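You operate a simulated robot arm through the tools that you are given. There is no shell and no other tool. Be economical: measure what you need, move in short steps, check, and stop when the job is done.

Carry out the task below with a simulated two-armed robot. There is one attempt and no reset: what you move stays moved.

Task
Open the centre drawer, put the white chain link on the end of the long bench by the fineness meter away in the inside of the centre drawer, then shut the drawer. Take the steel pot and put it on the top of the long table. Take the bearing block from the pump end of the workbench and leave it on the green cover plate. Pick up the tall green tin from the bottom shelf at the pump end of the workbench with one hand, pass it to the other hand and put it on the top of the low green table. Put the grey pot from the upper shelf at the pump end of the workbench on the red pad. Take the orange tin and leave it on the upper shelf at the pump end of the workbench. Do these in any order. Set down upright: steel pot, bearing block, tall green tin.

It is judged by the outcome, as a careful person would: the job done as asked, and still so three seconds after it is handed in. It fails if anything else is knocked over, pushed out of place, dropped, spilled or broken. A push-on lid holds only when it is set on centred and level and pressed home; a screw cap is set on level and turned clockwise until tight.

Robot
Two 7-joint arms with fingered hands on one trunk, on a base that drives. Base frame: it is fixed to the floor where the robot stands at the start and does not move with it; the origin is under the middle of the robot, x ahead of it, y to its left, z up. Units: mm, degrees, N and s.
The left shoulder is at the start at [70, 169, 1018], the right one opposite. With the tool pointing down near the work surface each hand reaches from about 100 to 360 mm from the robot's upright axis, wherever it stands, measured 20 degrees to its own side. Places, roughly: bearing block (11x4x7 cm) [-700, 2200, 900]; centre drawer [800, 100, 800]; cover plate (13x13x1 cm) [-500, 2400, 900]; grey pot (6x6x4 cm) [-500, 1800, 500]; inside of the centre drawer [900, 200, 700]; orange tin [-250, 2000, 1000]; red pad (6x6x2 cm) [0, 1500, 900]; steel pot [-750, -3250, 1000]; tall green tin [-500, 2000, 250]; top of the long table [700, -3000, 800]; top of the low green table (20x18 cm) [1220, -2320, 760]; upper shelf at the pump end of the workbench [-400, 2100, 500]; white chain link (6x3x3 cm) [-600, -3300, 900]. Payload 3.4 kg a hand.
The TCP of each hand is the grasp point between the finger pads, 23 mm short of the fingertips. In the tool frame z runs along the fingers and y along their closing line. Largest opening 116 mm; the body of the gripper starts 65 mm behind the TCP. The gripper is a hand of 4 fingers: y runs from the thumb to the fingers, the wrist lies at [0, 0, -211] in the tool frame, and closing takes about 1.5 s.
Orientation is that of the tool frame in the base frame, as a unit quaternion [w, x, y, z]. With the fingers straight down and closing along the base's y, the tool's x points along the base's -x, its y along +y and its z along -z.

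Tools
- The arms move only by the tool jog_arm. It takes "left_steps", "right_steps" or both (then of equal length, played together; a hand with none holds still); each is a list of rows, each a list of 6 numbers: the shift along the tool's x, y, z in units of 200 mm (1.0 is 200 mm), then the turn, a rotation vector about the tool's x, y, z in units of 90 degrees (1.0 is 90 degrees). In form: [[dx, dy, dz, ax, ay, az], ...]. A call has 1 to 8 rows; each row is the pose to reach, as a shift and turn from the pose commanded when the call began, along the tool's axes at that moment. "left_claw" and "right_claw" are, for a hand that has rows, the finger opening in mm, from 0 to 116, set as the call begins (left out, the last holds). A call with a number of a shift or a turn outside -1 to 1 is refused whole. Each row takes 0.2 s and may step no farther than 50 mm and 8.6 degrees from the row before; otherwise, or with a gripper value out of range, the whole call is refused. Where a pose cannot be reached the arm comes as near as it can. A force on the tool above 40 N (or 10 N above the force at the start of the call, whichever is more), or a blocked arm, ends the call early, and 0.2 s more pass. Each finger travels about 153 mm/s and halts on what it meets, pressing with about 28 N; the grip force reading is that of the motor and also rises with nothing between the fingers. The clock runs only during rows and for 0.2 s after the last one: add rows that repeat a pose to give the fingers time. It gives the time, the measured TCP pose, the force on the tool (base axes), the opening and the grip force at its end, in the units of the frame above (readings bear some noise), with the torque about the TCP (base axes, N m) and any sound that the robot's microphone picked up.
- Cameras (640 x 400 px; columns grow to the right, rows downward): "scene" is now at [141.4, -16.4, 1264.3]; the picture's right is [-0.19, -0.98, 0.00], its down [-0.50, 0.10, -0.86] and it looks along [0.84, -0.16, -0.51] (base axes); focal length 283 px, centre (320, 200). "left" rides on the left gripper at [-69, 1, -90] in its tool frame; the picture's right is [-0.01, -1.00, 0.00], its down [0.80, -0.01, -0.61] and it looks along [0.61, -0.01, 0.80] (tool axes); focal length 251 px, centre (320, 200). "right" rides on the right gripper at [68, 1, -90] in its tool frame; the picture's right is [-0.01, 1.00, 0.00], its down [-0.79, -0.01, -0.61] and it looks along [-0.61, -0.01, 0.79] (tool axes); focal length 251 px, centre (320, 200). There is no depth. A picture from a camera that has moved, and an enlarged one, comes with that camera's place and axes in the base frame and with its lens. The place of the scene camera against the robot may be out by one fixed shift of up to 12 mm in any direction.
- camera(camera): a new picture of that camera. No time passes.
- lift_body(by): slides the trunk up (or, below 0, down) by that many mm; the arms and the scene camera ride with it, the base frame stays. It gives what a move gives, with no picture.
- roll_base(legs): drives the robot by 1 to 6 legs, each [ahead, left, turn to the left] in mm, mm and degrees, along the robot's own axes; the way and the turn of a leg run together, so that a leg with both is an arc; at most 1500 mm and 180 degrees a leg. The arms and the cameras ride along, it lands a little off, and it stops where it bumps. It gives what a move gives.
- move_fingers(finger1, finger2, finger3, thumb_bend, hand): sets how far each is bent, from 0 (flat) to 1 (curled in); at 0.3 the hand is open as for a grip, at 0.7 the pads meet at the TCP. One left out holds its place. A second passes; each finger stops where it meets its share of the squeeze, and holds until it gets a number again. A gripper value or a shape takes the hand back. It gives what a move gives, with no picture; readings hold the bend of each and the force on the fingers (four entries, about 0 where the hand has none), thumb and palm.
- grasp_type(shape, hand): the hand has 4 fingers and takes this shape, open, in about a second: jaw (thumb against the fingers, like two jaws); tri (thumb and two fingers); tip (a fingertip pinch); poke (one finger out to press); point (the index stretched); flat (the hand flat); cup (the hand cupped); fist (a fist). The gripper value then closes the fingers along that shape, each until it touches; the sizes above hold for jaw. It gives what a move gives, with no picture.
- aim_head(pan, tilt): turns the head with the scene camera to pan (to the left, within 86 degrees either way) and tilt (down, from -29 to 69), counted from straight ahead of the robot. It gives what a move gives.
- zoom(camera, box): a new picture of the part [left, top, right, bottom] of that camera's present view, enlarged. No time passes.
- close_job(): hands the job in; it is judged then, once.

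Work in short steps. Places have to be worked out from the pictures, the camera data and where the tool is seen: move nearer, look again, correct. Check each grasp and each placing, and mend what went wrong. You have 217 turns and 212 pictures in all, those below and enlarged ones among them. Open the grippers and draw the arms clear of the work before you hand the job in, unless the task says otherwise; then end with one line.

The tools are called after ">>>" as a command line: name --argument value ..., lists and objects as JSON in quotes. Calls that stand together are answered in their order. jog_arm: Moves the arms, as the interface text tells. Its arguments: {"type":"object","properties":{"left_steps":{"type":"array","items":{"type":"array","items":{"type":"number"}}},"left_claw":{"type":"number"},"right_steps":{"type":"array","items":{"type":"array","items":{"type":"number"}}},"right_claw":{"type":"number"}},"required":[]} The other tools are called the same way: lift_body (by) slides the trunk up or down; grasp_type (shape, hand) gives the hand a shape; move_fingers (finger1, finger2, finger3, thumb_bend, hand) moves the fingers one by one; roll_base (legs) drives the base; aim_head (pan, tilt) turns the head that bears the scene camera; camera (camera) takes a picture; zoom (camera, box) takes an enlarged picture of a part of a camera's view; close_job () hands the job in.

At the start:

```text
time: 0.0
left_tool_pos: [465.6, 83.8, 1037.1]
left_ee_rot: [0.0, 0.0, 1.0, 0.0]
left_ft_force: [0.1, 0.7, 0.0]
left_ft_torque: [-0.01, -0.01, 0.01]
left_grip_width: 115.9
left_grasp_force: 0.1
left_shape: jaw
left_bend: [0.3, 0.3, 0.3, 0.3]
left_finger forces: [0.1, 0.0, 0.0, 0.1, 0.0, 0.0]
right_tool_pos: [470.9, -323.2, 1068.2]
right_ee_rot: [0.001, 0.0, 1.0, 0.001]
right_ft_force: [-0.5, 0.1, -0.2]
right_ft_torque: [0.02, -0.02, -0.02]
right_grip_width: 116.0
right_grasp_force: 0.0
right_shape: jaw
right_bend: [0.3, 0.3, 0.3, 0.3]
right_finger forces: [0.0, 0.0, 0.1, 0.0, 0.0, 0.1]
trunk travel left (down, up): [-525.0, 415.0]
robot x, y, heading: [-3.4, -5.5, -0.1]
head pan, tilt: [-10.8, 30.8]
```

scene: 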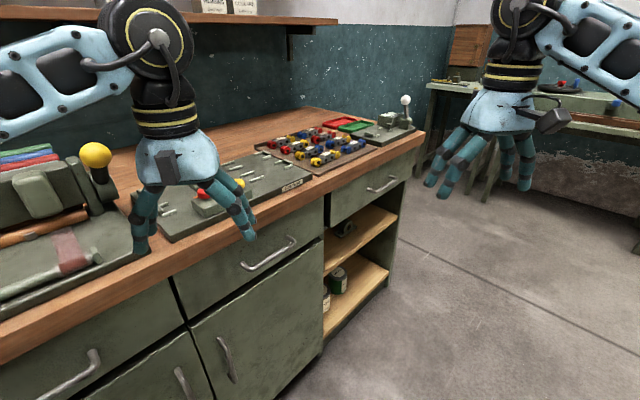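
right: 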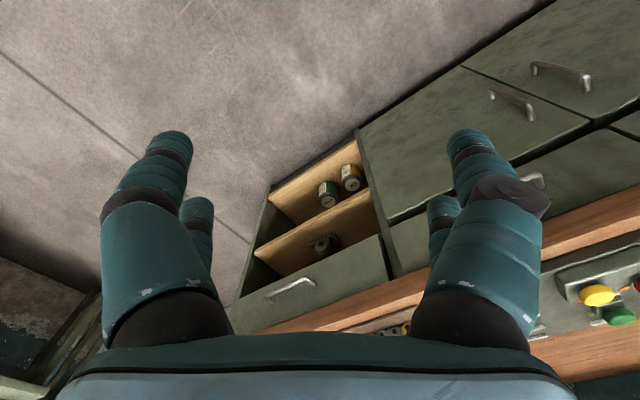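
left: 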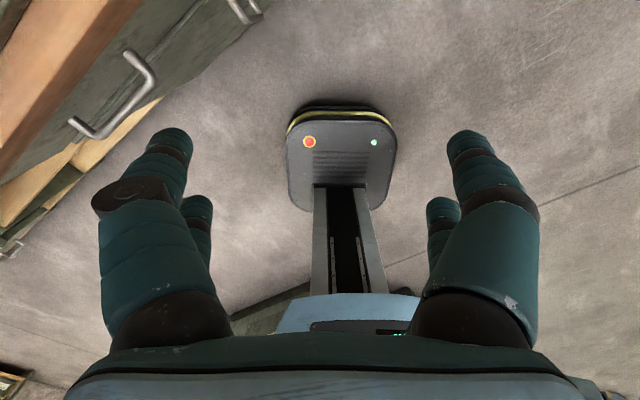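

I start by looking around with the head to learn the layout.

>>> aim_head --pan 60 --tilt 20

>>> camera --camera "scene"

>>> aim_head --pan 0 --tilt 40

>>> camera --camera "scene"

>>> aim_head --pan -80 --tilt 15

>>> camera --camera "scene"

```text
time: 1.4
left_tool_pos: [466.1, 84.7, 1036.7]
left_ee_rot: [0.0, -0.001, 1.0, 0.0]
left_ft_force: [0.6, 0.5, 0.0]
left_ft_torque: [0.02, 0.02, -0.01]
left_grip_width: 116.0
left_grasp_force: 0.0
left_shape: jaw
left_bend: [0.3, 0.3, 0.3, 0.3]
left_finger forces: [0.1, 0.0, 0.0, 0.0, 0.0, 0.0]
right_tool_pos: [472.4, -324.3, 1066.8]
right_ee_rot: [0.001, 0.0, 1.0, 0.0]
right_ft_force: [1.2, -0.6, -0.6]
right_ft_torque: [-0.01, -0.01, 0.01]
right_grip_width: 116.0
right_grasp_force: 0.1
right_shape: jaw
right_bend: [0.3, 0.3, 0.3, 0.3]
right_finger forces: [0.0, 0.0, 0.0, 0.0, 0.0, 0.0]
trunk travel left (down, up): [-525.0, 415.0]
robot x, y, heading: [0.6, -1.8, -0.1]
head pan, tilt: [60.0, 20.0]
```

```text
208 pictures are left
camera scene: at [99.6, 81.0, 1281.7], right [0.87, -0.5, 0.0], down [-0.17, -0.3, -0.94], along [0.47, 0.81, -0.34], focal length 283 px, centre (320, 200)
```

scene: 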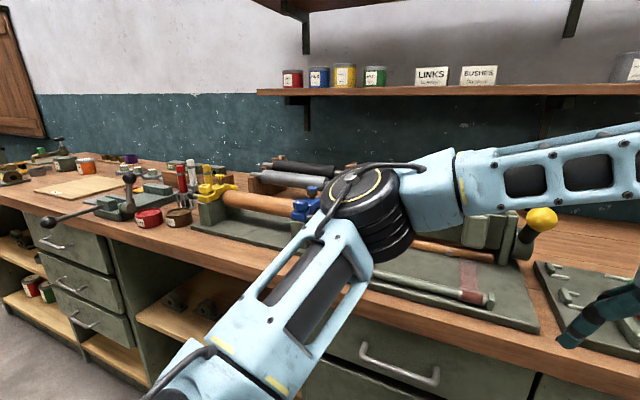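

```text
time: 2.7
left_tool_pos: [466.4, 85.3, 1038.0]
left_ee_rot: [0.0, 0.0, 1.0, 0.001]
left_ft_force: [0.0, 0.4, -0.1]
left_ft_torque: [0.02, 0.02, -0.01]
left_grip_width: 115.8
left_grasp_force: 0.2
left_shape: jaw
left_bend: [0.3, 0.3, 0.3, 0.3]
left_finger forces: [0.1, 0.0, 0.0, 0.0, 0.1, 0.0]
right_tool_pos: [472.5, -325.2, 1067.2]
right_ee_rot: [0.001, 0.0, 1.0, 0.0]
right_ft_force: [0.4, -0.3, -0.3]
right_ft_torque: [-0.03, -0.03, -0.01]
right_grip_width: 115.9
right_grasp_force: 0.0
right_shape: jaw
right_bend: [0.3, 0.3, 0.3, 0.3]
right_finger forces: [0.0, 0.0, 0.0, 0.1, 0.0, 0.0]
trunk travel left (down, up): [-525.0, 415.0]
robot x, y, heading: [-2.2, 4.6, -0.4]
head pan, tilt: [0.0, 40.0]
```

```text
207 pictures are left
camera scene: at [137.9, 0.5, 1250.3], right [0.0, -1.0, 0.0], down [-0.64, 0.0, -0.77], along [0.77, 0.0, -0.64], focal length 283 px, centre (320, 200)
```

scene: 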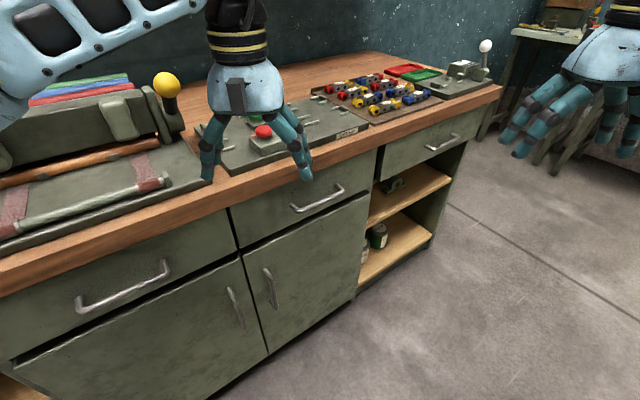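

```text
time: 4.2
left_tool_pos: [466.9, 84.3, 1036.9]
left_ee_rot: [0.0, -0.002, 1.0, 0.0]
left_ft_force: [0.2, 0.6, 0.5]
left_ft_torque: [0.0, 0.0, 0.0]
left_grip_width: 115.8
left_grasp_force: 0.0
left_shape: jaw
left_bend: [0.3, 0.3, 0.3, 0.3]
left_finger forces: [0.1, 0.0, 0.1, 0.1, 0.0, 0.0]
right_tool_pos: [472.3, -323.2, 1067.4]
right_ee_rot: [0.0, 0.001, 1.0, 0.0]
right_ft_force: [-1.3, 0.7, -0.9]
right_ft_torque: [0.0, -0.01, 0.0]
right_grip_width: 116.0
right_grasp_force: 0.1
right_shape: jaw
right_bend: [0.3, 0.3, 0.3, 0.3]
right_finger forces: [0.0, 0.1, 0.1, 0.1, 0.0, 0.1]
trunk travel left (down, up): [-525.0, 415.0]
robot x, y, heading: [1.3, -1.8, -0.2]
head pan, tilt: [-80.0, 15.0]
```

```text
206 pictures are left
camera scene: at [69.2, -91.5, 1289.8], right [-0.98, -0.17, 0.0], down [-0.05, 0.26, -0.97], along [0.17, -0.95, -0.26], focal length 283 px, centre (320, 200)
```

scene: 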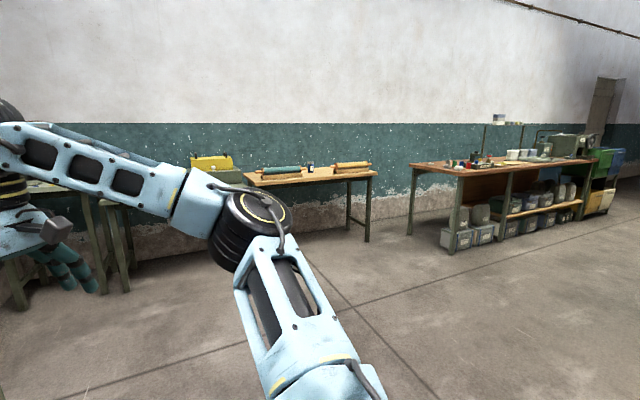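

The bench front runs obliquely (normal about 36° left of ahead, edge ~611 mm away). I turn to face it and drive left along it towards the pump end.

>>> roll_base --legs '[[0, 0, 36], [0, 1000, 0], [0, 900, 0]]'

>>> aim_head --pan 0 --tilt 35

>>> camera --camera "scene"

```text
time: 15.4
left_tool_pos: [-835.7, 1858.9, 1037.9]
left_ee_rot: [0.0, -0.331, 0.944, 0.0]
left_ft_force: [0.4, 1.0, -0.4]
left_ft_torque: [0.04, 0.0, 0.03]
left_grip_width: 115.9
left_grasp_force: 0.1
left_shape: jaw
left_bend: [0.3, 0.3, 0.3, 0.3]
left_finger forces: [0.0, 0.1, 0.1, 0.1, 0.0, 0.1]
right_tool_pos: [-577.9, 1543.1, 1067.2]
right_ee_rot: [0.001, -0.329, 0.944, 0.0]
right_ft_force: [1.1, -0.3, 0.4]
right_ft_torque: [0.02, -0.03, 0.01]
right_grip_width: 115.9
right_grasp_force: 0.0
right_shape: jaw
right_bend: [0.3, 0.3, 0.3, 0.3]
right_finger forces: [0.1, 0.1, 0.1, 0.1, 0.0, 0.0]
trunk travel left (down, up): [-525.0, 415.0]
robot x, y, heading: [-1148.2, 1496.2, 38.7]
head pan, tilt: [-80.0, 15.0]
```

```text
time: 17.0
left_tool_pos: [-837.3, 1860.1, 1037.3]
left_ee_rot: [0.0, -0.329, 0.944, 0.0]
left_ft_force: [1.3, -0.2, 0.5]
left_ft_torque: [0.04, -0.02, 0.0]
left_grip_width: 116.0
left_grasp_force: 0.1
left_shape: jaw
left_bend: [0.3, 0.3, 0.3, 0.3]
left_finger forces: [0.0, 0.1, 0.0, 0.1, 0.1, 0.1]
right_tool_pos: [-577.7, 1543.4, 1068.1]
right_ee_rot: [0.0, -0.33, 0.944, 0.0]
right_ft_force: [-0.8, 0.8, -0.1]
right_ft_torque: [-0.01, 0.0, 0.0]
right_grip_width: 115.7
right_grasp_force: 0.2
right_shape: jaw
right_bend: [0.3, 0.3, 0.3, 0.3]
right_finger forces: [0.0, 0.1, 0.0, 0.1, 0.1, 0.0]
trunk travel left (down, up): [-525.0, 415.0]
robot x, y, heading: [-1148.2, 1500.9, 38.7]
head pan, tilt: [0.0, 35.0]
```

```text
205 pictures are left
camera scene: at [-1037.5, 1588.9, 1257.8], right [0.62, -0.78, 0.0], down [-0.45, -0.36, -0.82], along [0.64, 0.51, -0.57], focal length 283 px, centre (320, 200)
```

scene: 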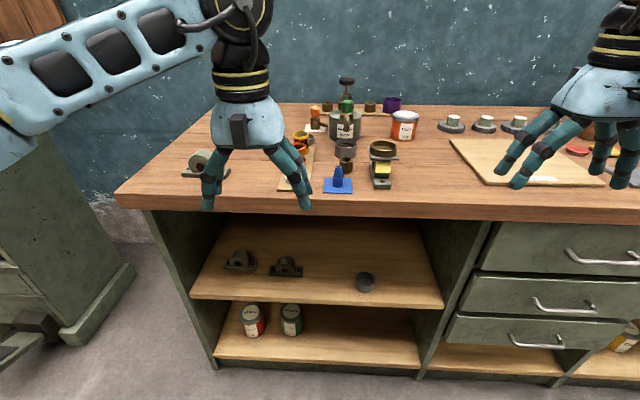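

Good overview. I zoom in on the bench, and on the shelves.

>>> zoom --camera "scene" --box '[160, 60, 480, 220]'

>>> zoom --camera "scene" --box '[180, 220, 460, 380]'

>>> camera --camera "left"

```text
2.00 times, centred on (320, 140) of scene
camera zoom: at [-1037.5, 1588.9, 1257.8], right [0.62, -0.78, 0.0], down [-0.45, -0.36, -0.82], along [0.64, 0.51, -0.57], focal length 566 px, centre (320, 320)
```

zoom: 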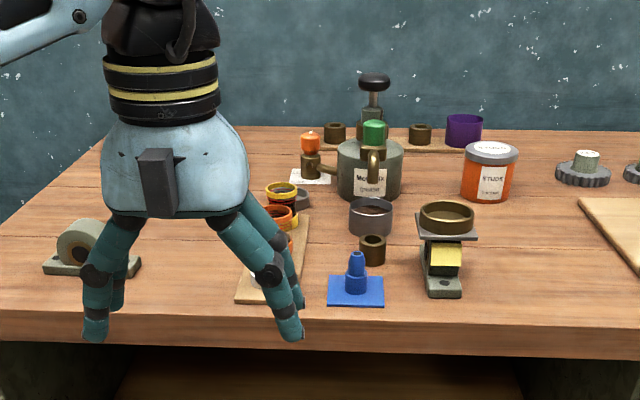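

```text
2.29 times, centred on (320, 300) of scene
camera zoom: at [-1037.5, 1588.9, 1257.8], right [0.62, -0.78, 0.0], down [-0.45, -0.36, -0.82], along [0.64, 0.51, -0.57], focal length 647 px, centre (320, -29)
```

zoom: 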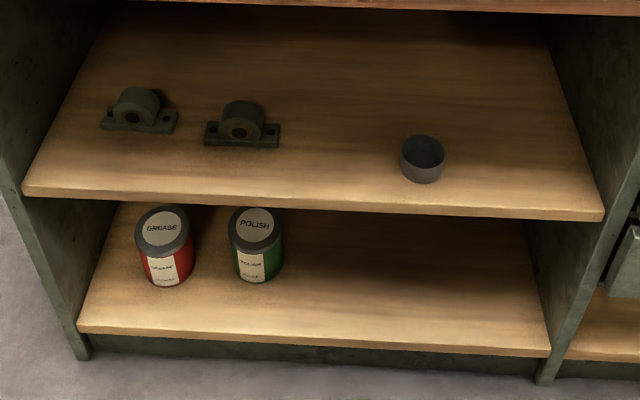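

```text
202 pictures are left
camera left: at [-782.1, 1900.5, 1125.9], right [0.63, -0.78, 0.0], down [-0.62, -0.5, 0.61], along [-0.47, -0.38, -0.8], focal length 251 px, centre (320, 200)
```

left: 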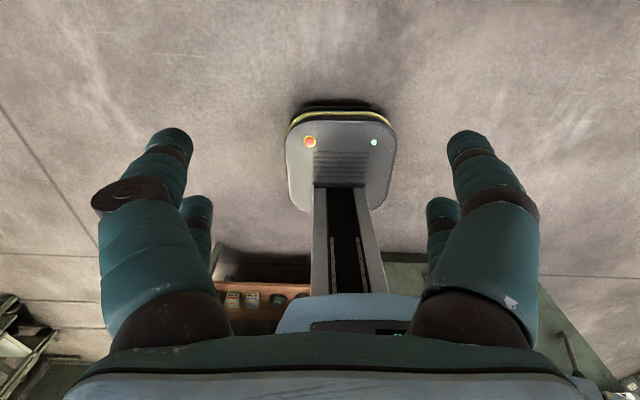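

I raise the trunk and test how far the left arm can reach forward (also uncovering what is behind it).

>>> lift_body --by 150

>>> jog_arm --left_steps '[[-0.25, 0, 0, 0, 0, 0], [-0.5, 0, 0, 0, 0, 0], [-0.75, 0, 0, 0, 0, 0], [-1, 0, 0, 0, 0, 0], [-1, 0, 0.25, 0, 0, 0], [-1, 0, 0.5, 0, 0, 0]]'

>>> camera --camera "scene"

```text
time: 18.7
left_tool_pos: [-836.9, 1858.4, 1186.9]
left_ee_rot: [0.0, -0.33, 0.944, 0.0]
left_ft_force: [0.2, -0.2, -0.2]
left_ft_torque: [0.02, 0.03, -0.01]
left_grip_width: 116.0
left_grasp_force: 0.1
left_shape: jaw
left_bend: [0.3, 0.3, 0.3, 0.3]
left_finger forces: [0.0, 0.0, 0.1, 0.0, 0.0, 0.0]
right_tool_pos: [-576.7, 1543.7, 1217.7]
right_ee_rot: [0.0, -0.33, 0.944, 0.0]
right_ft_force: [-0.8, 0.4, -0.6]
right_ft_torque: [0.04, -0.01, 0.06]
right_grip_width: 115.9
right_grasp_force: 0.2
right_shape: jaw
right_bend: [0.3, 0.3, 0.3, 0.3]
right_finger forces: [0.1, 0.0, 0.0, 0.0, 0.0, 0.0]
trunk travel left (down, up): [-675.0, 265.0]
robot x, y, heading: [-1149.0, 1501.9, 38.8]
head pan, tilt: [0.0, 35.0]
```

```text
time: 20.1
left_tool_pos: [-726.5, 1973.1, 1075.0]
left_ee_rot: [-0.001, -0.329, 0.944, 0.0]
left_ft_force: [0.0, 0.6, 0.3]
left_ft_torque: [-0.05, -0.01, 0.0]
left_grip_width: 116.0
left_grasp_force: 0.0
left_shape: jaw
left_bend: [0.3, 0.3, 0.3, 0.3]
left_finger forces: [0.0, 0.0, 0.1, 0.0, 0.0, 0.1]
left hand out of reach, approached as far as the arm can: row 3, 4, 5, 6
right_tool_pos: [-576.8, 1543.3, 1218.2]
right_ee_rot: [-0.002, -0.33, 0.944, 0.0]
right_ft_force: [-0.6, 0.1, 0.3]
right_ft_torque: [-0.01, -0.02, 0.0]
right_grip_width: 115.8
right_grasp_force: 0.1
right_shape: jaw
right_bend: [0.3, 0.3, 0.3, 0.3]
right_finger forces: [0.0, 0.0, 0.0, 0.0, 0.0, 0.0]
trunk travel left (down, up): [-675.0, 265.0]
robot x, y, heading: [-1144.8, 1505.4, 38.4]
head pan, tilt: [0.0, 35.0]
```

```text
201 pictures are left
camera scene: at [-1037.0, 1590.5, 1407.7], right [0.62, -0.78, 0.0], down [-0.45, -0.36, -0.82], along [0.64, 0.51, -0.57], focal length 283 px, centre (320, 200)
```

scene: 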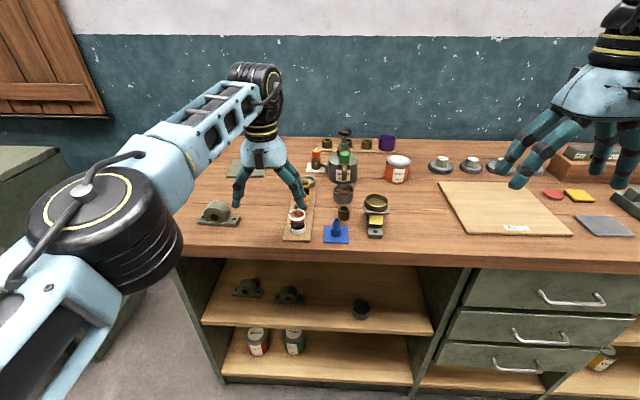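

Reach is about 620 mm forward. Green plate is visible now left-back. Zooming in on the block and plate.

>>> zoom --camera "scene" --box '[180, 130, 310, 250]'

>>> zoom --camera "scene" --box '[290, 120, 450, 250]'

>>> zoom --camera "scene" --box '[480, 130, 640, 260]'

```text
3.33 times, centred on (245, 190) of scene
camera zoom: at [-1037.0, 1590.5, 1407.7], right [0.62, -0.78, 0.0], down [-0.45, -0.36, -0.82], along [0.64, 0.51, -0.57], focal length 944 px, centre (570, 233)
```

zoom: 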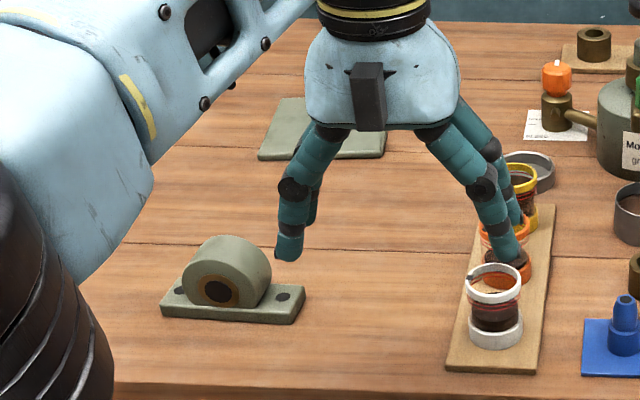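

```text
3.08 times, centred on (370, 185) of scene
camera zoom: at [-1037.0, 1590.5, 1407.7], right [0.62, -0.78, 0.0], down [-0.45, -0.36, -0.82], along [0.64, 0.51, -0.57], focal length 872 px, centre (166, 246)
```

zoom: 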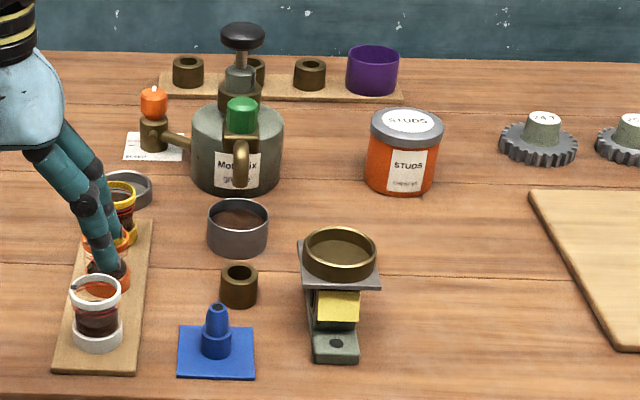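

```text
3.08 times, centred on (560, 195) of scene
camera zoom: at [-1037.0, 1590.5, 1407.7], right [0.62, -0.78, 0.0], down [-0.45, -0.36, -0.82], along [0.64, 0.51, -0.57], focal length 872 px, centre (-418, 215)
```

zoom: 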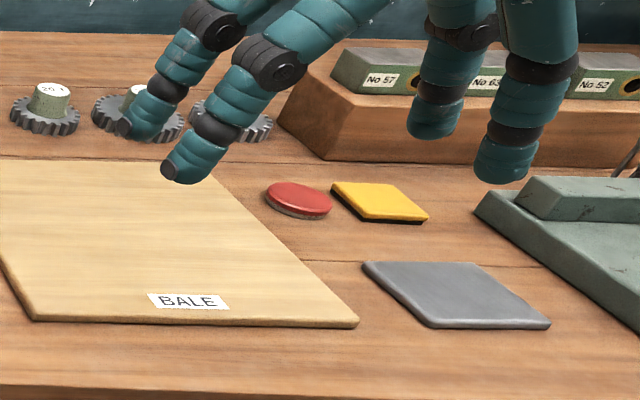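

Pad, plate, block identified. I retract the left hand, then drive nearer the bench, squared to it (heading ~35.4°).

>>> jog_arm --left_steps '[[0.2, 0, 0, 0, 0, 0], [0.4, 0, 0, 0, 0, 0], [0.6, 0, 0, 0, 0, 0], [0.8, 0, 0, 0, 0, 0], [1, 0, 0, 0, 0, 0]]'

>>> roll_base --legs '[[0, 0, -3.2], [200, 220, 0], [170, 0, 0]]'

>>> aim_head --pan 0 --tilt 45

>>> camera --camera "scene"

>>> camera --camera "right"

```text
time: 21.3
left_tool_pos: [-883.8, 1846.0, 1072.2]
left_ee_rot: [0.001, -0.331, 0.944, 0.0]
left_ft_force: [-0.2, 0.5, -0.6]
left_ft_torque: [0.0, -0.03, -0.01]
left_grip_width: 116.0
left_grasp_force: 0.1
left_shape: jaw
left_bend: [0.3, 0.3, 0.3, 0.3]
left_finger forces: [0.1, 0.0, 0.0, 0.0, 0.0, 0.0]
right_tool_pos: [-578.6, 1541.9, 1218.3]
right_ee_rot: [0.0, -0.33, 0.944, 0.0]
right_ft_force: [-0.1, 0.7, -0.6]
right_ft_torque: [0.02, -0.04, 0.03]
right_grip_width: 116.0
right_grasp_force: 0.0
right_shape: jaw
right_bend: [0.3, 0.3, 0.3, 0.3]
right_finger forces: [0.0, 0.1, 0.0, 0.0, 0.0, 0.0]
trunk travel left (down, up): [-675.0, 265.0]
robot x, y, heading: [-1148.8, 1502.8, 38.2]
head pan, tilt: [0.0, 35.0]
```

```text
time: 24.8
left_tool_pos: [-698.6, 2230.0, 1072.7]
left_ee_rot: [0.001, -0.306, 0.952, 0.0]
left_ft_force: [-0.2, -0.8, 0.2]
left_ft_torque: [0.01, 0.01, -0.02]
left_grip_width: 115.8
left_grasp_force: 0.0
left_shape: jaw
left_bend: [0.3, 0.3, 0.3, 0.3]
left_finger forces: [0.1, 0.1, 0.1, 0.1, 0.0, 0.0]
right_tool_pos: [-410.0, 1911.0, 1218.3]
right_ee_rot: [0.001, -0.305, 0.952, 0.0]
right_ft_force: [-0.1, 0.2, -0.3]
right_ft_torque: [0.03, 0.02, -0.02]
right_grip_width: 115.8
right_grasp_force: 0.0
right_shape: jaw
right_bend: [0.3, 0.3, 0.3, 0.3]
right_finger forces: [0.0, 0.0, 0.1, 0.0, 0.0, 0.1]
trunk travel left (down, up): [-675.0, 265.0]
robot x, y, heading: [-983.2, 1899.9, 35.9]
head pan, tilt: [0.0, 35.0]
```

```text
time: 25.6
left_tool_pos: [-695.7, 2231.3, 1071.4]
left_ee_rot: [0.0, -0.307, 0.952, 0.0]
left_ft_force: [0.2, 0.2, -0.3]
left_ft_torque: [0.0, 0.04, 0.0]
left_grip_width: 116.0
left_grasp_force: 0.1
left_shape: jaw
left_bend: [0.3, 0.3, 0.3, 0.3]
left_finger forces: [0.1, 0.0, 0.0, 0.1, 0.1, 0.1]
right_tool_pos: [-408.7, 1913.3, 1217.6]
right_ee_rot: [0.0, -0.305, 0.952, 0.0]
right_ft_force: [0.4, -0.3, 0.0]
right_ft_torque: [0.0, 0.01, 0.02]
right_grip_width: 115.8
right_grasp_force: 0.3
right_shape: jaw
right_bend: [0.3, 0.3, 0.3, 0.3]
right_finger forces: [0.1, 0.0, 0.0, 0.0, 0.0, 0.0]
trunk travel left (down, up): [-675.0, 265.0]
robot x, y, heading: [-980.4, 1902.3, 35.6]
head pan, tilt: [0.0, 45.0]
```

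```text
197 pictures are left
camera scene: at [-870.4, 1978.0, 1392.9], right [0.58, -0.81, 0.0], down [-0.57, -0.41, -0.71], along [0.57, 0.41, -0.71], focal length 283 px, centre (320, 200)
```

scene: 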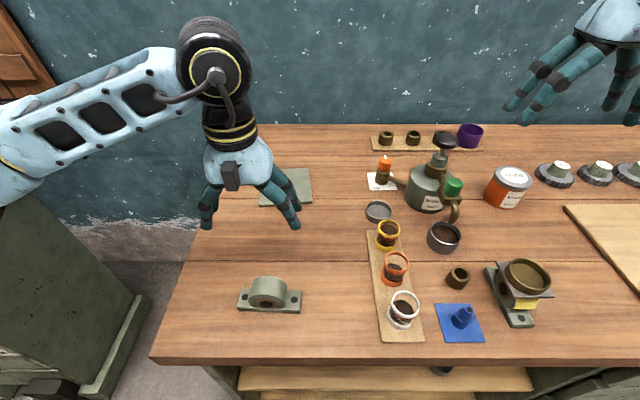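

```text
196 pictures are left
camera right: at [-464.2, 1872.3, 1308.1], right [-0.58, 0.82, 0.0], down [0.65, 0.46, 0.61], along [0.5, 0.35, -0.8], focal length 251 px, centre (320, 200)
```

right: 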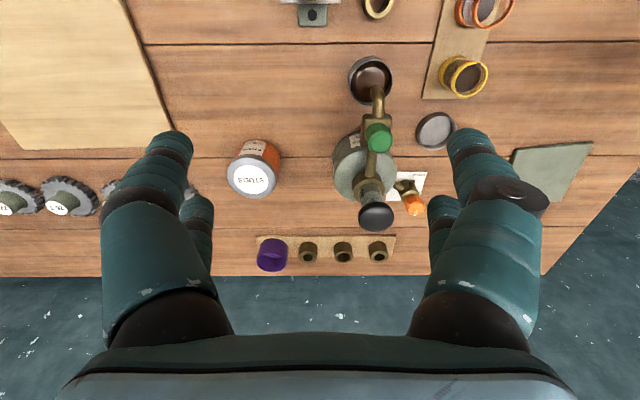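

The bench top appears around z≈905, bearing block near (-733, 2182). I move the left hand above it and look with its camera (which is centred on the grasp point).

>>> jog_arm --left_steps '[[0.15, -0.05, 0, 0, 0, 0], [0.29, -0.095, 0.1, 0, 0, 0], [0.29, -0.095, 0.1, 0, 0, 0]]'

>>> camera --camera "left"

>>> camera --camera "scene"

```text
time: 26.4
left_tool_pos: [-734.1, 2182.7, 1052.2]
left_ee_rot: [0.0, -0.307, 0.952, 0.0]
left_ft_force: [-0.4, 0.2, 0.2]
left_ft_torque: [-0.02, -0.03, 0.01]
left_grip_width: 116.2
left_grasp_force: 0.1
left_shape: jaw
left_bend: [0.3, 0.3, 0.3, 0.3]
left_finger forces: [0.1, 0.0, 0.1, 0.0, 0.1, 0.0]
right_tool_pos: [-408.1, 1911.8, 1217.4]
right_ee_rot: [-0.001, -0.306, 0.952, 0.0]
right_ft_force: [-0.6, 0.6, -0.4]
right_ft_torque: [0.0, 0.02, -0.01]
right_grip_width: 115.8
right_grasp_force: 0.0
right_shape: jaw
right_bend: [0.3, 0.3, 0.3, 0.3]
right_finger forces: [0.0, 0.0, 0.0, 0.0, 0.0, 0.1]
trunk travel left (down, up): [-675.0, 265.0]
robot x, y, heading: [-985.4, 1902.9, 35.6]
head pan, tilt: [0.0, 45.0]
```

```text
195 pictures are left
camera left: at [-678.1, 2221.3, 1141.2], right [0.59, -0.81, 0.0], down [-0.64, -0.47, 0.61], along [-0.49, -0.36, -0.8], focal length 251 px, centre (320, 200)
```

left: 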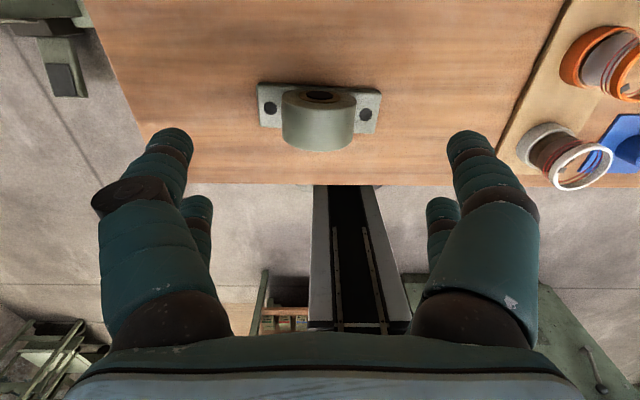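

```text
194 pictures are left
camera scene: at [-871.1, 1977.6, 1393.0], right [0.58, -0.81, 0.0], down [-0.57, -0.41, -0.71], along [0.57, 0.41, -0.71], focal length 283 px, centre (320, 200)
```

scene: 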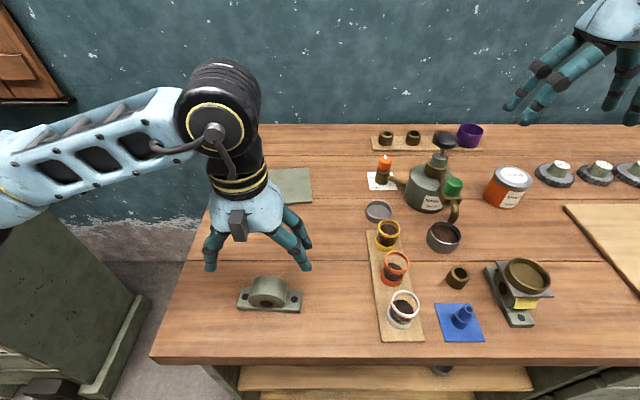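

The block is centred under the hand. Descend to ring mid-height (TCP z≈948) and close.

>>> jog_arm --left_steps '[[0, 0, 0.2, 0, 0, 0], [0, 0, 0.4, 0, 0, 0], [0, 0, 0.51, 0, 0, 0], [0, 0, 0.51, 0, 0, 0]]'

>>> camera --camera "left"

```text
time: 27.4
left_tool_pos: [-734.7, 2182.5, 949.6]
left_ee_rot: [0.0, -0.307, 0.952, 0.0]
left_ft_force: [0.1, 0.2, -0.1]
left_ft_torque: [0.04, 0.03, 0.02]
left_grip_width: 115.8
left_grasp_force: 0.1
left_shape: jaw
left_bend: [0.3, 0.3, 0.3, 0.3]
left_finger forces: [0.1, 0.1, 0.0, 0.1, 0.0, 0.0]
right_tool_pos: [-408.9, 1912.4, 1216.7]
right_ee_rot: [0.0, -0.306, 0.952, 0.0]
right_ft_force: [0.1, 0.1, 0.4]
right_ft_torque: [-0.01, 0.01, 0.02]
right_grip_width: 116.0
right_grasp_force: 0.0
right_shape: jaw
right_bend: [0.3, 0.3, 0.3, 0.3]
right_finger forces: [0.1, 0.0, 0.0, 0.0, 0.0, 0.0]
trunk travel left (down, up): [-675.0, 265.0]
robot x, y, heading: [-978.2, 1900.5, 35.6]
head pan, tilt: [0.0, 45.0]
```

```text
193 pictures are left
camera left: at [-678.0, 2220.9, 1038.0], right [0.59, -0.81, 0.0], down [-0.64, -0.47, 0.61], along [-0.49, -0.36, -0.8], focal length 251 px, centre (320, 200)
```

left: 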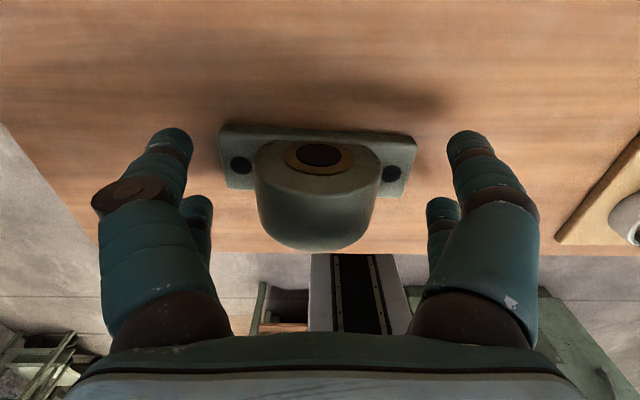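

Triangulation puts the ring centre at z≈925 and bench near 888, so I go down another 17 mm and close.

>>> jog_arm --left_steps '[[0, 0, 0.085, 0, 0, 0]]'

>>> jog_arm --left_steps '[[0, 0, 0, 0, 0, 0], [0, 0, 0, 0, 0, 0], [0, 0, 0, 0, 0, 0], [0, 0, 0, 0, 0, 0], [0, 0, 0, 0, 0, 0], [0, 0, 0, 0, 0, 0], [0, 0, 0, 0, 0, 0]]' --left_claw 20

>>> camera --camera "left"

```text
time: 27.8
left_tool_pos: [-734.1, 2181.7, 933.6]
left_ee_rot: [0.001, -0.307, 0.952, 0.0]
left_ft_force: [0.2, -0.5, -0.5]
left_ft_torque: [0.01, -0.01, 0.02]
left_grip_width: 116.0
left_grasp_force: 0.0
left_shape: jaw
left_bend: [0.3, 0.3, 0.3, 0.3]
left_finger forces: [0.0, 0.0, 0.0, 0.0, 0.1, 0.1]
right_tool_pos: [-408.5, 1911.4, 1218.4]
right_ee_rot: [0.0, -0.305, 0.952, 0.0]
right_ft_force: [0.5, 0.1, 0.5]
right_ft_torque: [0.0, 0.0, -0.01]
right_grip_width: 115.8
right_grasp_force: 0.0
right_shape: jaw
right_bend: [0.3, 0.3, 0.3, 0.3]
right_finger forces: [0.0, 0.1, 0.0, 0.0, 0.0, 0.1]
trunk travel left (down, up): [-675.0, 265.0]
robot x, y, heading: [-983.2, 1898.4, 35.6]
head pan, tilt: [0.0, 45.0]
```

```text
time: 29.4
left_tool_pos: [-737.6, 2181.6, 934.1]
left_ee_rot: [0.002, -0.307, 0.952, 0.001]
left_ft_force: [-6.6, 8.6, 28.5]
left_ft_torque: [1.3, 1.15, -0.1]
left_grip_width: 28.2
left_grasp_force: 27.7
left_shape: jaw
left_bend: [0.73, 0.73, 0.6, 0.75]
left_finger forces: [33.3, 32.4, 36.1, 0.0, 3.2, 0.0]
right_tool_pos: [-411.0, 1911.3, 1220.3]
right_ee_rot: [0.001, -0.305, 0.952, 0.0]
right_ft_force: [-0.4, -0.2, 0.8]
right_ft_torque: [-0.03, 0.0, -0.02]
right_grip_width: 116.0
right_grasp_force: 0.0
right_shape: jaw
right_bend: [0.3, 0.3, 0.3, 0.3]
right_finger forces: [0.1, 0.0, 0.0, 0.0, 0.1, 0.0]
trunk travel left (down, up): [-675.0, 265.0]
robot x, y, heading: [-980.5, 1899.2, 35.4]
head pan, tilt: [0.0, 45.0]
```

```text
192 pictures are left
camera left: at [-680.6, 2220.1, 1022.5], right [0.59, -0.81, 0.0], down [-0.64, -0.47, 0.6], along [-0.49, -0.36, -0.8], focal length 251 px, centre (320, 200)
```

left: 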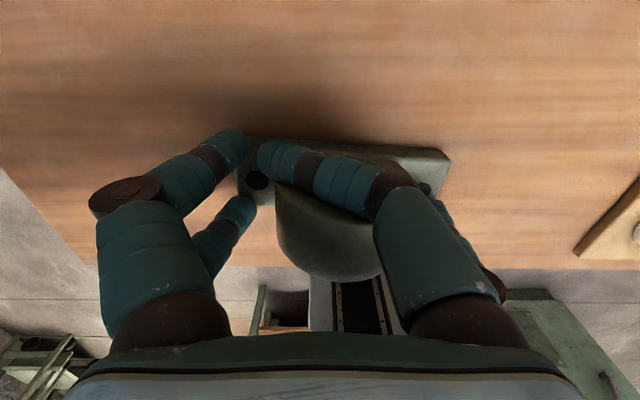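

The fingers slipped past the ring's edges and skewed it. I open, rise, and look; I'll grip the flat faces instead.

>>> jog_arm --left_steps '[[0, 0, 0, 0, 0, 0], [0, 0, 0, 0, 0, 0], [0, 0, 0, 0, 0, 0], [0, 0, 0, 0, 0, 0], [0, 0, -0.2, 0, 0, 0], [0, 0, -0.4, 0, 0, 0], [0, 0, -0.5, 0, 0, 0]]' --left_claw 116

>>> camera --camera "left"

```text
time: 29.8
left_tool_pos: [-733.7, 2175.3, 937.9]
left_ee_rot: [0.006, -0.305, 0.952, 0.0]
left_ft_force: [8.9, -11.8, 30.3]
left_ft_torque: [0.9, 0.79, -0.03]
left_grip_width: 114.0
left_grasp_force: 0.1
left_shape: jaw
left_bend: [0.42, 0.43, 0.31, 0.3]
left_finger forces: [12.0, 18.8, 0.1, 0.1, 0.1, 0.0]
right_tool_pos: [-410.4, 1905.8, 1219.1]
right_ee_rot: [0.002, -0.306, 0.952, 0.002]
right_ft_force: [-0.2, -0.2, -0.2]
right_ft_torque: [0.03, 0.0, 0.01]
right_grip_width: 115.8
right_grasp_force: 0.1
right_shape: jaw
right_bend: [0.3, 0.3, 0.3, 0.3]
right_finger forces: [0.1, 0.1, 0.1, 0.0, 0.0, 0.0]
trunk travel left (down, up): [-675.0, 265.0]
robot x, y, heading: [-975.8, 1897.7, 35.5]
head pan, tilt: [0.0, 45.0]
stopped in row 2 (left hand): the force on the tool passed its limit at 46 N (the readings are from after the stop); the commanded pose is now the measured one
```

```text
191 pictures are left
camera left: at [-677.3, 2213.8, 1027.2], right [0.59, -0.81, 0.01], down [-0.65, -0.47, 0.6], along [-0.48, -0.35, -0.8], focal length 251 px, centre (320, 200)
```

left: 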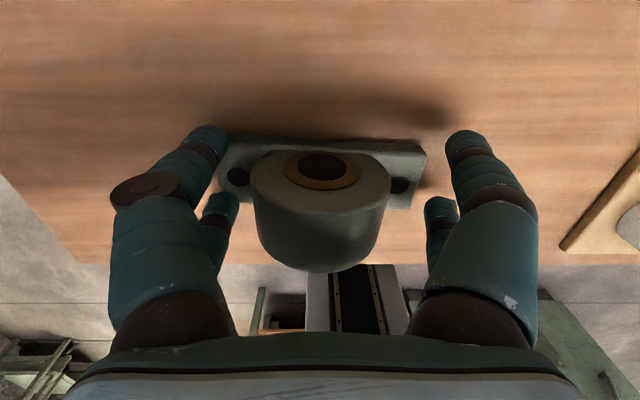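

The left fingers still press on the base plate; I lift slowly straight up.

>>> jog_arm --left_steps '[[0, 0, -0.05, 0, 0, 0], [0, 0, -0.1, 0, 0, 0]]' --left_claw 116

>>> camera --camera "left"

```text
time: 30.4
left_tool_pos: [-733.5, 2178.9, 953.7]
left_ee_rot: [0.003, -0.306, 0.952, 0.0]
left_ft_force: [0.0, -0.2, -0.5]
left_ft_torque: [0.06, -0.01, -0.04]
left_grip_width: 115.9
left_grasp_force: 0.1
left_shape: jaw
left_bend: [0.3, 0.3, 0.3, 0.3]
left_finger forces: [0.0, 0.0, 0.0, 0.0, 0.0, 0.0]
right_tool_pos: [-408.7, 1910.5, 1217.7]
right_ee_rot: [0.001, -0.306, 0.952, 0.001]
right_ft_force: [-0.6, -0.3, 0.5]
right_ft_torque: [0.03, 0.04, -0.01]
right_grip_width: 115.9
right_grasp_force: 0.0
right_shape: jaw
right_bend: [0.3, 0.3, 0.3, 0.3]
right_finger forces: [0.0, 0.0, 0.0, 0.1, 0.0, 0.1]
trunk travel left (down, up): [-675.0, 265.0]
robot x, y, heading: [-977.8, 1900.5, 35.5]
head pan, tilt: [0.0, 45.0]
```

```text
190 pictures are left
camera left: at [-678.1, 2218.5, 1043.1], right [0.59, -0.81, 0.0], down [-0.64, -0.47, 0.6], along [-0.49, -0.36, -0.8], focal length 251 px, centre (320, 200)
```

left: 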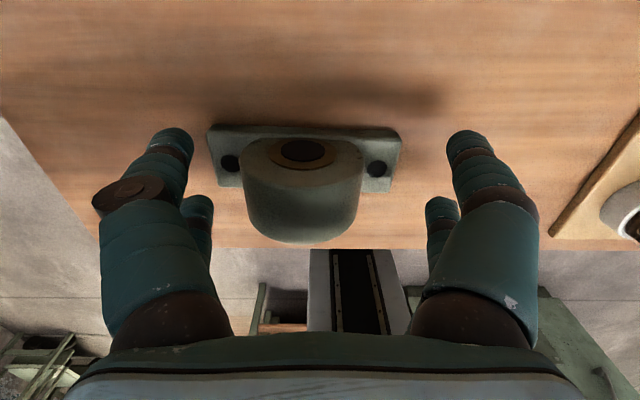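

Block is upright and fine. I rise and turn the hand 90° so it closes across the ring's flat faces.

>>> jog_arm --left_steps '[[0, 0, -0.2, 0, 0, 0], [0, 0, -0.4, 0, 0, 0.09], [0, 0, -0.5, 0, 0, 0.18], [0, 0, -0.5, 0, 0, 0.27], [0, 0, -0.5, 0, 0, 0.36], [0, 0, -0.5, 0, 0, 0.45], [0, 0, -0.5, 0, 0, 0.54], [0, 0, -0.5, 0, 0, 0.63]]'

>>> jog_arm --left_steps '[[0, 0, 0, 0, 0, 0.09], [0, 0, 0, 0, 0, 0.18], [0, 0, 0, 0, 0, 0.27], [0, 0, 0, 0, 0, 0.37], [0, 0, 0, 0, 0, 0.37]]'

>>> camera --camera "left"

>>> camera --camera "scene"

```text
time: 32.2
left_tool_pos: [-733.8, 2180.4, 1054.8]
left_ee_rot: [0.003, 0.184, 0.983, 0.0]
left_ft_force: [0.4, -0.1, 0.0]
left_ft_torque: [0.01, 0.02, -0.01]
left_grip_width: 115.8
left_grasp_force: 0.1
left_shape: jaw
left_bend: [0.3, 0.3, 0.3, 0.3]
left_finger forces: [0.0, 0.0, 0.0, 0.1, 0.0, 0.0]
right_tool_pos: [-409.1, 1912.4, 1218.3]
right_ee_rot: [0.0, -0.306, 0.952, 0.0]
right_ft_force: [0.1, 0.5, -0.2]
right_ft_torque: [0.01, -0.01, -0.03]
right_grip_width: 115.8
right_grasp_force: 0.0
right_shape: jaw
right_bend: [0.3, 0.3, 0.3, 0.3]
right_finger forces: [0.1, 0.0, 0.0, 0.1, 0.0, 0.1]
trunk travel left (down, up): [-675.0, 265.0]
robot x, y, heading: [-983.6, 1899.1, 35.5]
head pan, tilt: [0.0, 45.0]
```

```text
refused: row 4 steps farther than a row can; nothing moved
```

```text
189 pictures are left
camera left: at [-669.3, 2155.1, 1143.0], right [-0.35, -0.94, 0.0], down [-0.75, 0.28, 0.6], along [-0.56, 0.21, -0.8], focal length 251 px, centre (320, 200)
```

left: 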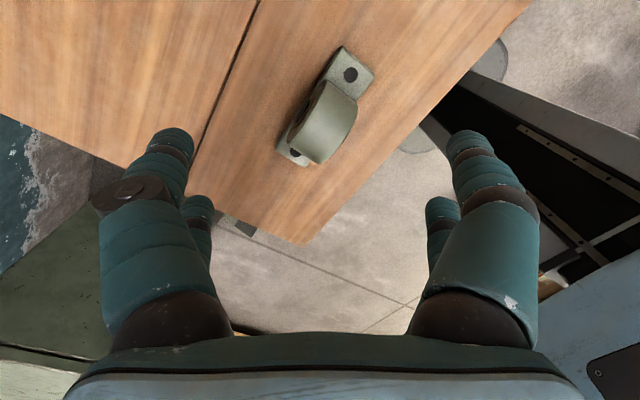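

```text
188 pictures are left
camera scene: at [-871.2, 1977.4, 1393.0], right [0.58, -0.81, 0.0], down [-0.57, -0.41, -0.71], along [0.57, 0.41, -0.71], focal length 283 px, centre (320, 200)
```

scene: 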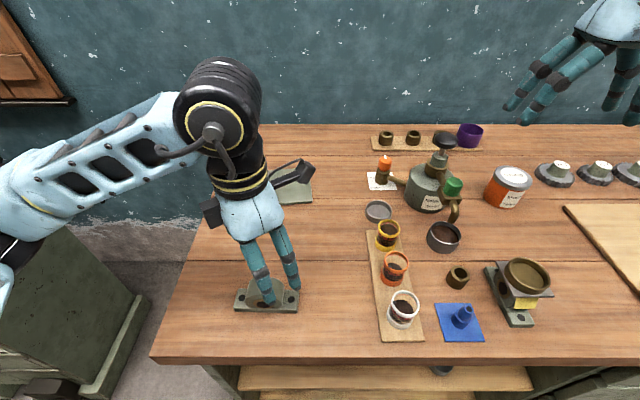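

Continuing the turn by 33° more.

>>> jog_arm --left_steps '[[0, 0, 0, 0, 0, 0.09], [0, 0, 0, 0, 0, 0.18], [0, 0, 0, 0, 0, 0.27], [0, 0, 0, 0, 0, 0.36], [0, 0, 0, 0, 0, 0.371], [0, 0, 0, 0, 0, 0.371]]'

>>> camera --camera "left"

```text
time: 33.6
left_tool_pos: [-734.3, 2181.3, 1054.1]
left_ee_rot: [0.002, 0.458, 0.889, 0.001]
left_ft_force: [-0.9, -0.3, 0.2]
left_ft_torque: [0.0, 0.03, -0.01]
left_grip_width: 115.7
left_grasp_force: 0.0
left_shape: jaw
left_bend: [0.3, 0.3, 0.3, 0.3]
left_finger forces: [0.0, 0.1, 0.0, 0.1, 0.0, 0.0]
right_tool_pos: [-408.7, 1912.2, 1218.2]
right_ee_rot: [0.001, -0.306, 0.952, 0.0]
right_ft_force: [0.5, -0.2, -0.2]
right_ft_torque: [-0.02, 0.0, 0.0]
right_grip_width: 115.9
right_grasp_force: 0.2
right_shape: jaw
right_bend: [0.3, 0.3, 0.3, 0.3]
right_finger forces: [0.0, 0.0, 0.0, 0.0, 0.0, 0.0]
trunk travel left (down, up): [-675.0, 265.0]
robot x, y, heading: [-977.6, 1905.1, 35.5]
head pan, tilt: [0.0, 45.0]
```

```text
187 pictures are left
camera left: at [-692.5, 2124.7, 1142.3], right [-0.81, -0.59, 0.0], down [-0.47, 0.64, 0.6], along [-0.35, 0.49, -0.8], focal length 251 px, centre (320, 200)
```

left: 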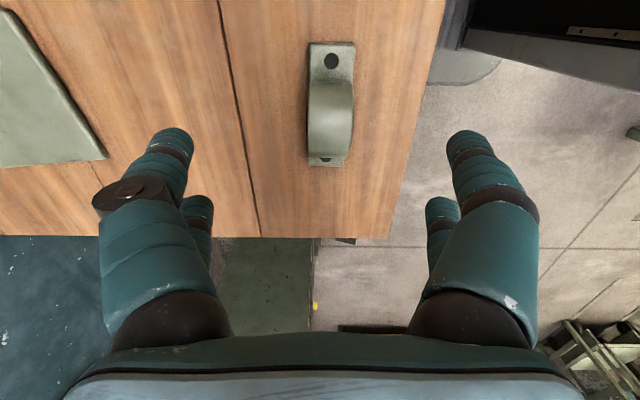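

The view is clear: the block centre is ~9 mm along +x and 9 mm along −y of the tool. I correct, descend to z≈930 and close.

>>> jog_arm --left_steps '[[0.045, -0.045, 0.2, 0, 0, 0], [0.045, -0.045, 0.4, 0, 0, 0], [0.045, -0.045, 0.62, 0, 0, 0], [0.045, -0.045, 0.62, 0, 0, 0]]'

>>> jog_arm --left_steps '[[0, 0, 0, 0, 0, 0], [0, 0, 0, 0, 0, 0], [0, 0, 0, 0, 0, 0], [0, 0, 0, 0, 0, 0], [0, 0, 0, 0, 0, 0], [0, 0, 0, 0, 0, 0], [0, 0, 0, 0, 0, 0]]' --left_claw 20

>>> camera --camera "left"

```text
time: 34.6
left_tool_pos: [-744.7, 2185.2, 930.2]
left_ee_rot: [0.003, 0.457, 0.889, 0.0]
left_ft_force: [0.6, 1.1, 0.8]
left_ft_torque: [-0.03, -0.02, 0.0]
left_grip_width: 116.0
left_grasp_force: 0.2
left_shape: jaw
left_bend: [0.3, 0.3, 0.3, 0.3]
left_finger forces: [0.1, 0.1, 0.1, 0.0, 0.0, 0.1]
right_tool_pos: [-407.9, 1912.4, 1219.0]
right_ee_rot: [0.0, -0.306, 0.952, 0.001]
right_ft_force: [0.5, 0.0, 0.5]
right_ft_torque: [-0.01, -0.01, 0.01]
right_grip_width: 115.8
right_grasp_force: 0.0
right_shape: jaw
right_bend: [0.3, 0.3, 0.3, 0.3]
right_finger forces: [0.0, 0.1, 0.0, 0.0, 0.1, 0.0]
trunk travel left (down, up): [-675.0, 265.0]
robot x, y, heading: [-977.9, 1904.1, 35.6]
head pan, tilt: [0.0, 45.0]
```

```text
time: 36.2
left_tool_pos: [-743.7, 2184.6, 929.0]
left_ee_rot: [0.003, 0.457, 0.889, 0.001]
left_ft_force: [0.0, 0.8, -0.1]
left_ft_torque: [-0.01, 0.01, -0.02]
left_grip_width: 31.5
left_grasp_force: 28.2
left_shape: jaw
left_bend: [0.73, 0.73, 0.73, 0.77]
left_finger forces: [25.6, 25.3, 25.3, 0.0, 25.8, 0.0]
right_tool_pos: [-408.0, 1912.0, 1218.2]
right_ee_rot: [0.0, -0.306, 0.952, 0.0]
right_ft_force: [0.4, -0.5, 0.3]
right_ft_torque: [-0.01, -0.01, -0.01]
right_grip_width: 115.9
right_grasp_force: 0.0
right_shape: jaw
right_bend: [0.3, 0.3, 0.3, 0.3]
right_finger forces: [0.0, 0.1, 0.0, 0.0, 0.0, 0.1]
trunk travel left (down, up): [-675.0, 265.0]
robot x, y, heading: [-981.1, 1896.8, 35.7]
head pan, tilt: [0.0, 45.0]
```

```text
186 pictures are left
camera left: at [-702.7, 2127.2, 1018.1], right [-0.81, -0.59, 0.0], down [-0.47, 0.64, 0.6], along [-0.35, 0.49, -0.8], focal length 251 px, centre (320, 200)
```

left: 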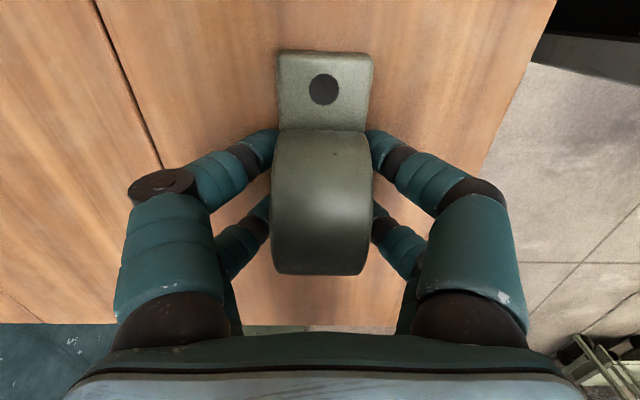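

Firm grip on the flat faces. Lift 70 mm, and drive forward 50 mm so the plate comes into reach.

>>> jog_arm --left_steps '[[0, 0, -0.1, 0, 0, 0], [0, 0, -0.25, 0, 0, 0], [0, 0, -0.4, 0, 0, 0]]'

>>> roll_base --legs '[[50, 0, 0]]'

>>> camera --camera "scene"

```text
time: 37.0
left_tool_pos: [-748.3, 2181.8, 1007.5]
left_ee_rot: [0.001, 0.458, 0.889, 0.0]
left_ft_force: [-0.1, -0.6, -5.3]
left_ft_torque: [0.0, -0.01, -0.01]
left_grip_width: 30.8
left_grasp_force: 28.0
left_shape: jaw
left_bend: [0.73, 0.73, 0.73, 0.77]
left_finger forces: [25.7, 25.4, 25.3, 0.1, 25.7, 0.0]
right_tool_pos: [-407.0, 1912.3, 1218.4]
right_ee_rot: [0.0, -0.306, 0.952, -0.001]
right_ft_force: [0.1, 0.6, 0.2]
right_ft_torque: [0.05, 0.02, 0.02]
right_grip_width: 115.7
right_grasp_force: 0.0
right_shape: jaw
right_bend: [0.3, 0.3, 0.3, 0.3]
right_finger forces: [0.1, 0.0, 0.0, 0.0, 0.0, 0.0]
trunk travel left (down, up): [-675.0, 265.0]
robot x, y, heading: [-981.7, 1900.1, 35.9]
head pan, tilt: [0.0, 45.0]
```

```text
time: 38.0
left_tool_pos: [-712.6, 2208.2, 1006.4]
left_ee_rot: [0.0, 0.456, 0.89, -0.003]
left_ft_force: [1.0, 0.2, -6.7]
left_ft_torque: [-0.02, 0.02, 0.01]
left_grip_width: 30.9
left_grasp_force: 28.3
left_shape: jaw
left_bend: [0.73, 0.73, 0.73, 0.77]
left_finger forces: [25.9, 25.7, 25.4, 0.0, 25.9, 0.1]
right_tool_pos: [-372.2, 1938.5, 1214.6]
right_ee_rot: [-0.003, -0.307, 0.952, 0.0]
right_ft_force: [0.7, -0.1, -0.7]
right_ft_torque: [-0.03, 0.03, 0.05]
right_grip_width: 116.0
right_grasp_force: 0.1
right_shape: jaw
right_bend: [0.3, 0.3, 0.3, 0.3]
right_finger forces: [0.1, 0.0, 0.1, 0.1, 0.1, 0.1]
trunk travel left (down, up): [-675.0, 265.0]
robot x, y, heading: [-943.6, 1916.8, 35.8]
head pan, tilt: [0.0, 45.0]
stopped in leg 1: the robot was blocked; the commanded pose is now the measured one
```

```text
185 pictures are left
camera scene: at [-833.8, 2004.6, 1392.2], right [0.58, -0.81, 0.0], down [-0.58, -0.41, -0.7], along [0.57, 0.41, -0.71], focal length 283 px, centre (320, 200)
```

scene: 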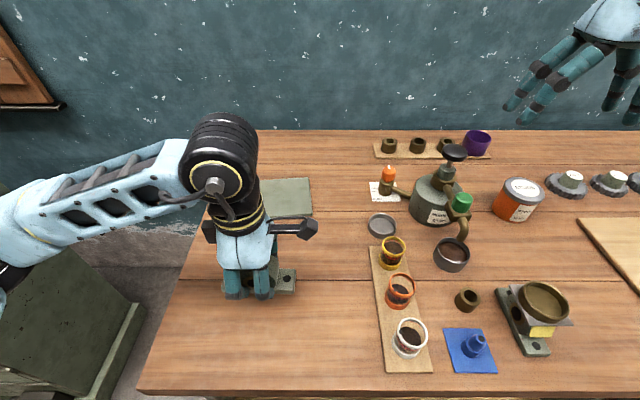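

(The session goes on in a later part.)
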